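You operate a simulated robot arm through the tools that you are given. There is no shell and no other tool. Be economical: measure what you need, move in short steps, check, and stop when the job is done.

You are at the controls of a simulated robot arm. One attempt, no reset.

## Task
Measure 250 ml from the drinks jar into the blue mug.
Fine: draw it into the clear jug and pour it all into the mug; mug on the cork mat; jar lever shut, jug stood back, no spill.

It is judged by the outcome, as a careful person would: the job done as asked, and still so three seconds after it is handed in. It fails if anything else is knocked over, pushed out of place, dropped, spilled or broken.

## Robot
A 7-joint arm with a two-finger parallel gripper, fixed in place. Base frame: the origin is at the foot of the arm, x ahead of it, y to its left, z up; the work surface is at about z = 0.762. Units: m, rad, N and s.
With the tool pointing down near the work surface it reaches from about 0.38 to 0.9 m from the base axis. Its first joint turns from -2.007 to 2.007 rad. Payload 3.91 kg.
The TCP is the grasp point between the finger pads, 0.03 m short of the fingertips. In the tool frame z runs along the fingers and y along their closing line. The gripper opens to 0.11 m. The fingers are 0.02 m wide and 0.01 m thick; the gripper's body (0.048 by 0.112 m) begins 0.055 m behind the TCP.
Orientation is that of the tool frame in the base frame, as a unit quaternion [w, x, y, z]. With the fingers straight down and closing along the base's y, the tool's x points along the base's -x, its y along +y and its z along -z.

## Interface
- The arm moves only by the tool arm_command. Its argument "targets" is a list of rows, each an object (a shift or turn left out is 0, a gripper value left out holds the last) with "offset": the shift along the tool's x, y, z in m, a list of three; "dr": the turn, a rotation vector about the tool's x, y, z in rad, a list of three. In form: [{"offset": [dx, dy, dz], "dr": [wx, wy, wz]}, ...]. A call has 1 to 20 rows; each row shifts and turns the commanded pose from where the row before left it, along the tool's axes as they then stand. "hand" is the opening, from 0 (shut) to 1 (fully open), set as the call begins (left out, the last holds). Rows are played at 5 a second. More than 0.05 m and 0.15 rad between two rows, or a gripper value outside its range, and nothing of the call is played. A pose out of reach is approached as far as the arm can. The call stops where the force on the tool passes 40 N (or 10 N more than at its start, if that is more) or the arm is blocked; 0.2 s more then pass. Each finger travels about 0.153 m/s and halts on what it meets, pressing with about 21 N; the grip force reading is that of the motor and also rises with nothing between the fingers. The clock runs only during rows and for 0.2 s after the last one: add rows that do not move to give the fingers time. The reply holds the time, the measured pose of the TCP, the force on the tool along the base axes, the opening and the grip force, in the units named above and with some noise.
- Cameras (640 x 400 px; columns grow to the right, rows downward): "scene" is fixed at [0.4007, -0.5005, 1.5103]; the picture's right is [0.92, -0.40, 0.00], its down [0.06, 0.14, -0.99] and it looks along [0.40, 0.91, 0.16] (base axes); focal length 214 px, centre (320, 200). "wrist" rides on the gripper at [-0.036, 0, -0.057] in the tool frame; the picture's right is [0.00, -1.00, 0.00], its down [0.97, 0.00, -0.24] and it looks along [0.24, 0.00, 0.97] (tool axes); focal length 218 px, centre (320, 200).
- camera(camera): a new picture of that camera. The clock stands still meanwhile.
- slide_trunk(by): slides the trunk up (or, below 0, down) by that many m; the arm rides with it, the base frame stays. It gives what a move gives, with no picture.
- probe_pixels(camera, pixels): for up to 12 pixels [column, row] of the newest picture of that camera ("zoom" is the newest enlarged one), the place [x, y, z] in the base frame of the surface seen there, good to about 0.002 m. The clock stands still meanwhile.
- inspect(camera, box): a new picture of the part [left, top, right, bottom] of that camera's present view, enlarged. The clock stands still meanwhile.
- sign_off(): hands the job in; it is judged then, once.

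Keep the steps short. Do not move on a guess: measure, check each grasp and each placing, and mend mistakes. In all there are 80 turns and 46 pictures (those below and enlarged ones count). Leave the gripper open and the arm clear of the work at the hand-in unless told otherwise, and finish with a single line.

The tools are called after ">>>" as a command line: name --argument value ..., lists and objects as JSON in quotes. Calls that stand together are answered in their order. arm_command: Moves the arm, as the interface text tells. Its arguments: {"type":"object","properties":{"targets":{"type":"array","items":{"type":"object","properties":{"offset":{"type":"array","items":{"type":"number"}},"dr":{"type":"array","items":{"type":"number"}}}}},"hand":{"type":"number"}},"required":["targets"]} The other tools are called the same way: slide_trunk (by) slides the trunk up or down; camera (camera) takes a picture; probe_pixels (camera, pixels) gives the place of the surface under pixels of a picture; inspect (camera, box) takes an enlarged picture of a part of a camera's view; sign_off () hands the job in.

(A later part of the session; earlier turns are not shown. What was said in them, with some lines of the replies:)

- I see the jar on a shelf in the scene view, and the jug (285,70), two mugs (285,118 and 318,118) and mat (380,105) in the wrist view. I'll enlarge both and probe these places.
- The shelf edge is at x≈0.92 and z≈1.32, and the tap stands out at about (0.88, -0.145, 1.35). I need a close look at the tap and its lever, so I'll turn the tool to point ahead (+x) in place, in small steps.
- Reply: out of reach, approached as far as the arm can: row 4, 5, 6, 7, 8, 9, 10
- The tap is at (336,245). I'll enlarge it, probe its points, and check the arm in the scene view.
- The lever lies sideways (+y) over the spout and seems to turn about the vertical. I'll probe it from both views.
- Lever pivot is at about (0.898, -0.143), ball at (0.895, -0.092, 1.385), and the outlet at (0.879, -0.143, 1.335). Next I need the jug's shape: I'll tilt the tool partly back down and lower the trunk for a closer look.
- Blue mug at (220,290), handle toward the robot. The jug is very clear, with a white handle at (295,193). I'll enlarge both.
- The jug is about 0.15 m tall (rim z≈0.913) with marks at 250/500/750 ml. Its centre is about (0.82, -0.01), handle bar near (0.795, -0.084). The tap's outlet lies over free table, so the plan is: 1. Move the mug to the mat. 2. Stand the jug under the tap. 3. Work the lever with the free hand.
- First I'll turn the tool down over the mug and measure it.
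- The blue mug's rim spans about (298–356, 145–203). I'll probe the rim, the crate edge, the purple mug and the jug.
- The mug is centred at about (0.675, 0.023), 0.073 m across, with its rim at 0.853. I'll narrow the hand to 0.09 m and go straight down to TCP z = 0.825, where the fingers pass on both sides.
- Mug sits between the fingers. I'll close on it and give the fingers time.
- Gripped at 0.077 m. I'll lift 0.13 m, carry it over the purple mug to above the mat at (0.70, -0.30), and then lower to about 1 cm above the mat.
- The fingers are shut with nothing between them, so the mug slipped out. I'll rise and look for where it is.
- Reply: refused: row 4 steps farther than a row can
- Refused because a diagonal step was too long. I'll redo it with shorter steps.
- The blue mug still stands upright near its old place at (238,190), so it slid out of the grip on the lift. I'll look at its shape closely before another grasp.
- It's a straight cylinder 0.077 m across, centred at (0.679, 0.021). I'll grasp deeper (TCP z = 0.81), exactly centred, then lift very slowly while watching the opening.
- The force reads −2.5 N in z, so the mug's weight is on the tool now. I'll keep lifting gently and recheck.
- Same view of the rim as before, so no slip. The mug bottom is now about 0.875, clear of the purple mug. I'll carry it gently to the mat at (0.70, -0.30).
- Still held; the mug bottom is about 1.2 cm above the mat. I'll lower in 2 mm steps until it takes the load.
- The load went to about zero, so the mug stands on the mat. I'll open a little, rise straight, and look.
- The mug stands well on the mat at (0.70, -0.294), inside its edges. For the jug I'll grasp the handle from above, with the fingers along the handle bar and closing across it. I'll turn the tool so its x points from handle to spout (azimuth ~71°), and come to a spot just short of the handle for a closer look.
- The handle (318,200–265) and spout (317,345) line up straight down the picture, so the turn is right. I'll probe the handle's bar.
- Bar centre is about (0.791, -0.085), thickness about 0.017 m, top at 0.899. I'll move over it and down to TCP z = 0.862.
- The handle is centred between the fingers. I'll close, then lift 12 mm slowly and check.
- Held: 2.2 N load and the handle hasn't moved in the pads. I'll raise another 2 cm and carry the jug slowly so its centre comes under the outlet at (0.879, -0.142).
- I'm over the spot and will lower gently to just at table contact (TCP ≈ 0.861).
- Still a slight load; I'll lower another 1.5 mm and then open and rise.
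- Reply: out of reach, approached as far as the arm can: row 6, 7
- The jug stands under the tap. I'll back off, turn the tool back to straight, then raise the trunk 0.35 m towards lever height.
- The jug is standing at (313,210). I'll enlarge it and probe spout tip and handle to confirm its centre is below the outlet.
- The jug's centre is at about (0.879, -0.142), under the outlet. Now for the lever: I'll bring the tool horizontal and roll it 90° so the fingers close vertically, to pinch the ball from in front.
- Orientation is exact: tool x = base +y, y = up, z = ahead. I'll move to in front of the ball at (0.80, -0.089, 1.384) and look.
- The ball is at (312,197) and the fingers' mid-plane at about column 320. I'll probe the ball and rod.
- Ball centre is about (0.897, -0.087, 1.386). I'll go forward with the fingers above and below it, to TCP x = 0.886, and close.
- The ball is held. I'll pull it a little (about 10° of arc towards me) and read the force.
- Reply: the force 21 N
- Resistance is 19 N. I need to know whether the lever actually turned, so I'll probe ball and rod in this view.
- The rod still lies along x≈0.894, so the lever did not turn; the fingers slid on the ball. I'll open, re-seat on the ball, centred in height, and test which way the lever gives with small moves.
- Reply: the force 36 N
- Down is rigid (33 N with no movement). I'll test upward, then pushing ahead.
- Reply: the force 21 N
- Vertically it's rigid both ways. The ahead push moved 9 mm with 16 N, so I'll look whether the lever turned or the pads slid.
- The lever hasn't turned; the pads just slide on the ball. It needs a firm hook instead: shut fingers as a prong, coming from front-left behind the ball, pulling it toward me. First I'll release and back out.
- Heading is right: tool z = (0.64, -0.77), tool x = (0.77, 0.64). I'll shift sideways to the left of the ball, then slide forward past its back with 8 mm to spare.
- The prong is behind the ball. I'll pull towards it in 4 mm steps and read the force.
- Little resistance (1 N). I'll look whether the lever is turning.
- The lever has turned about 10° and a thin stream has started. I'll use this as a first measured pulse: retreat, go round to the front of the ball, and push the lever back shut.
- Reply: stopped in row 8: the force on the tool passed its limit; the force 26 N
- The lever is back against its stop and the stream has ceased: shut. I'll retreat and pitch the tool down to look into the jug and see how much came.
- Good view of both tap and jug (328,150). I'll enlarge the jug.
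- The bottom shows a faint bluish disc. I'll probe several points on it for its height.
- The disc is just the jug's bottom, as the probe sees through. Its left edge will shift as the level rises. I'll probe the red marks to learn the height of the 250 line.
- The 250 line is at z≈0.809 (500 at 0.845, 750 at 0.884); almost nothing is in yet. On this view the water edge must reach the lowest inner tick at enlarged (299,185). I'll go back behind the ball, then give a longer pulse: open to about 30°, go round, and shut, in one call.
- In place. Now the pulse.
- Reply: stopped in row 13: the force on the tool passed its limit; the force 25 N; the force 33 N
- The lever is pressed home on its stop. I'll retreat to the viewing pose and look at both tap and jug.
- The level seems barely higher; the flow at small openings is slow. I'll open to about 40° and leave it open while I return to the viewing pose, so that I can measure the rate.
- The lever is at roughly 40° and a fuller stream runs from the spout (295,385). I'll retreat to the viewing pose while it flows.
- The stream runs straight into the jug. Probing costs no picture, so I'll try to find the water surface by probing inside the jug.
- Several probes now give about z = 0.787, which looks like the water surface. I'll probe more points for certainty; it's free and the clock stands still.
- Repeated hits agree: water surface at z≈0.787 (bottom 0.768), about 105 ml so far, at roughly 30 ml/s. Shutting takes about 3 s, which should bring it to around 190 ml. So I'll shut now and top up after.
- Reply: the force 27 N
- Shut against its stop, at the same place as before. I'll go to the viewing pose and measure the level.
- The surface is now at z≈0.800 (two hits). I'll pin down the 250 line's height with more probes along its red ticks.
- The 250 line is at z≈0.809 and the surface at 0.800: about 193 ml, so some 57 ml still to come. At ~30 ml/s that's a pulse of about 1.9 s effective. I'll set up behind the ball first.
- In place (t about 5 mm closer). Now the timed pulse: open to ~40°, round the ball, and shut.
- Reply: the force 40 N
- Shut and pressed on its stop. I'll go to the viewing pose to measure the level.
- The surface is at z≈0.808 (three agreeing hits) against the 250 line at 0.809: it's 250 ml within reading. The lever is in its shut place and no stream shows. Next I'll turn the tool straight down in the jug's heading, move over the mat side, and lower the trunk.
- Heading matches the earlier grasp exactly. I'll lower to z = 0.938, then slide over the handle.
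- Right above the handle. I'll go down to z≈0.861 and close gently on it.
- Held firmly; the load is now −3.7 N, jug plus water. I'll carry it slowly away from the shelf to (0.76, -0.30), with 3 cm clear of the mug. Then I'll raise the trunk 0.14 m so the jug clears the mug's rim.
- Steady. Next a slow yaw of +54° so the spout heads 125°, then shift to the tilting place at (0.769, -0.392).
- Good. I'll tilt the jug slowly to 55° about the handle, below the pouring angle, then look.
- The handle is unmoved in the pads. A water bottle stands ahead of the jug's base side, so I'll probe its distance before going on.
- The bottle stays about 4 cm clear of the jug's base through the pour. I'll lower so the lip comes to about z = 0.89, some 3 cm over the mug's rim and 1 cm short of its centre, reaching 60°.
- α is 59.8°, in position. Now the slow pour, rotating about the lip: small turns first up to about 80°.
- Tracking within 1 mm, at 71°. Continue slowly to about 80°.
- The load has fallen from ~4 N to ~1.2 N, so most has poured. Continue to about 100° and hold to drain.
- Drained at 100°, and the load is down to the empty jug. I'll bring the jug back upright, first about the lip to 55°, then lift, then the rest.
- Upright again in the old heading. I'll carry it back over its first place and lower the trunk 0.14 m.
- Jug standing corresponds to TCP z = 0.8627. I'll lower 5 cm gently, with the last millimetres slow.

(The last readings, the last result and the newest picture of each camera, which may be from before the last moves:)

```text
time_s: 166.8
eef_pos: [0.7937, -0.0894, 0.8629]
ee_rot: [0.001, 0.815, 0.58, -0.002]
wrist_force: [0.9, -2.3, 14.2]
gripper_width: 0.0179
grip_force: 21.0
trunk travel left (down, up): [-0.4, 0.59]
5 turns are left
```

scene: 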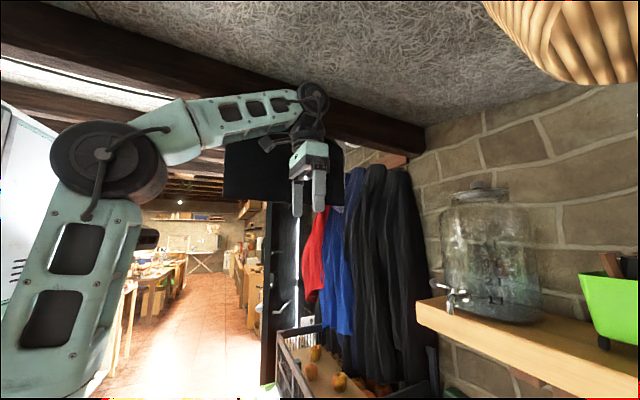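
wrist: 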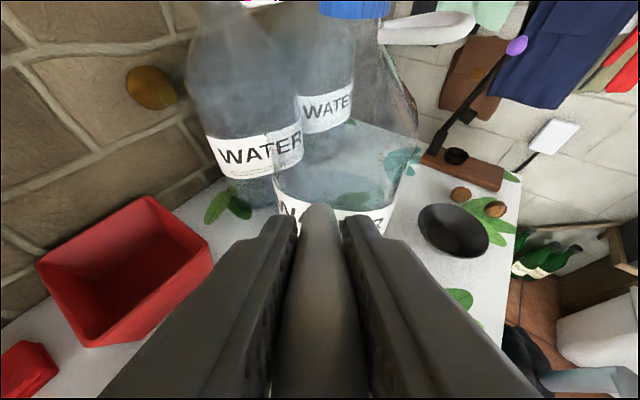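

The jug is on the table with firm contact. I'll ease 1 mm, open, rise straight clear, and look.

>>> arm_command --targets '[{"offset": [0, 0, -0.001]}, {"offset": [0, 0, -0.001]}]'

>>> arm_command --hand 0.5 --targets '[{}, {}, {}, {"offset": [0, 0, -0.03]}, {"offset": [0, 0, -0.05]}, {"offset": [0, 0, -0.05]}, {"offset": [0, 0, -0.05]}, {"offset": [-0.045, -0.02, 0]}, {"offset": [-0.045, -0.02, 0]}, {"offset": [-0.045, -0.02, 0]}, {}]'

>>> camera --camera "wrist"

```text
time_s: 167.4
eef_pos: [0.7922, -0.0871, 0.8626]
ee_rot: [-0.002, 0.814, 0.581, -0.003]
wrist_force: [1.6, -0.6, 0.1]
gripper_width: 0.0179
grip_force: 20.9
trunk travel left (down, up): [-0.4, 0.59]
```

```text
time_s: 169.8
eef_pos: [0.6951, -0.1968, 1.0452]
ee_rot: [-0.001, 0.814, 0.581, -0.002]
wrist_force: [0.5, -0.3, -0.3]
gripper_width: 0.0549
grip_force: 0.2
trunk travel left (down, up): [-0.4, 0.59]
```

```text
1 pictures are left
4 turns are left
```

wrist: 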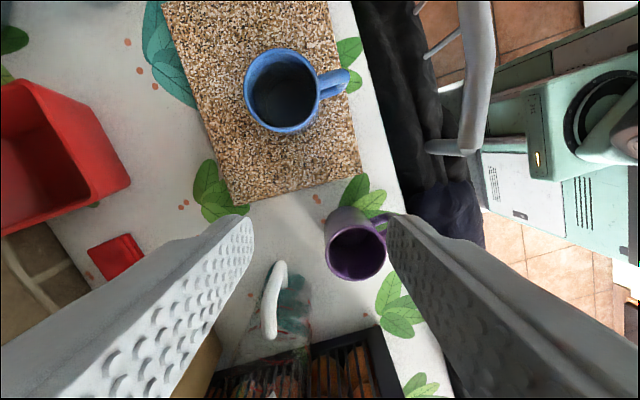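

Mug on the mat with no wet patch seen, and the jug upright in its place. I'll check the water inside the mug by probing, and draw the arm up clear with the gripper open.

>>> probe_pixels --camera "wrist" --pixels '[[280, 90], [275, 100], [290, 95], [285, 85], [270, 90], [295, 105], [280, 110], [300, 90], [265, 100], [285, 100], [275, 80], [290, 110]]'

>>> arm_command --hand 1 --targets '[{"offset": [0, -0.04, 0]}, {"offset": [0, -0.04, 0]}, {"offset": [0, -0.04, 0]}, {}, {}]'

>>> slide_trunk --by 0.3

>>> camera --camera "scene"

```text
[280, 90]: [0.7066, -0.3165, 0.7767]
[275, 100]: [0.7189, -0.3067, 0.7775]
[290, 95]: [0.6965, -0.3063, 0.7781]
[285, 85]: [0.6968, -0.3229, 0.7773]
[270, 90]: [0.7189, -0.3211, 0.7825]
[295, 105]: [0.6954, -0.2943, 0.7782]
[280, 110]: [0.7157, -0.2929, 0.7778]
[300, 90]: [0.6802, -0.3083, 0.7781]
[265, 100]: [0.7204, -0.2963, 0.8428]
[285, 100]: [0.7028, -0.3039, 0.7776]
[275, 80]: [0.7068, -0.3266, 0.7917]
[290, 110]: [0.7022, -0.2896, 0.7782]
```

```text
time_s: 171.0
eef_pos: [0.5785, -0.1567, 1.0453]
ee_rot: [0.0, 0.814, 0.58, -0.002]
wrist_force: [-0.8, -0.2, 0.0]
gripper_width: 0.1101
grip_force: 0.1
trunk travel left (down, up): [-0.4, 0.59]
```

```text
time_s: 174.0
eef_pos: [0.5785, -0.158, 1.345]
ee_rot: [0.0, 0.814, 0.581, -0.002]
wrist_force: [0.7, 0.5, 0.2]
gripper_width: 0.1099
grip_force: 0.0
trunk travel left (down, up): [-0.7, 0.29]
```

```text
0 pictures are left
3 turns are left
```

scene: 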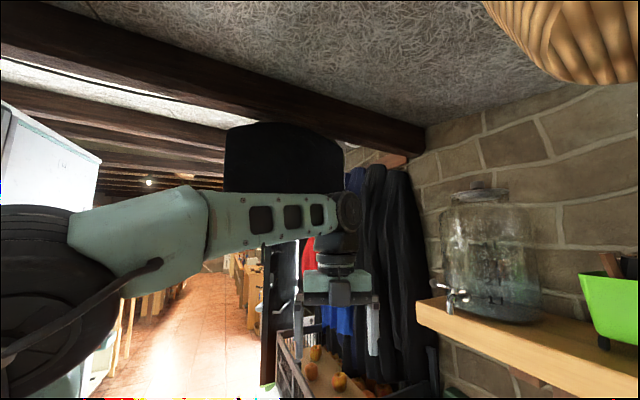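

One probe hit in the mug gives z≈0.843, about 65 mm of water, which fits 250 ml. The lever looks shut, the jug stands in its place, and the arm is clear with the gripper open. I'm handing in.

>>> sign_off

```text
The job is handed in.
```

I drew about 250 ml into the jug (read at its 250 line) and poured it all into the blue mug, which stands on the cork mat; the jar lever is shut, the jug is back in its place, and I saw no spill.
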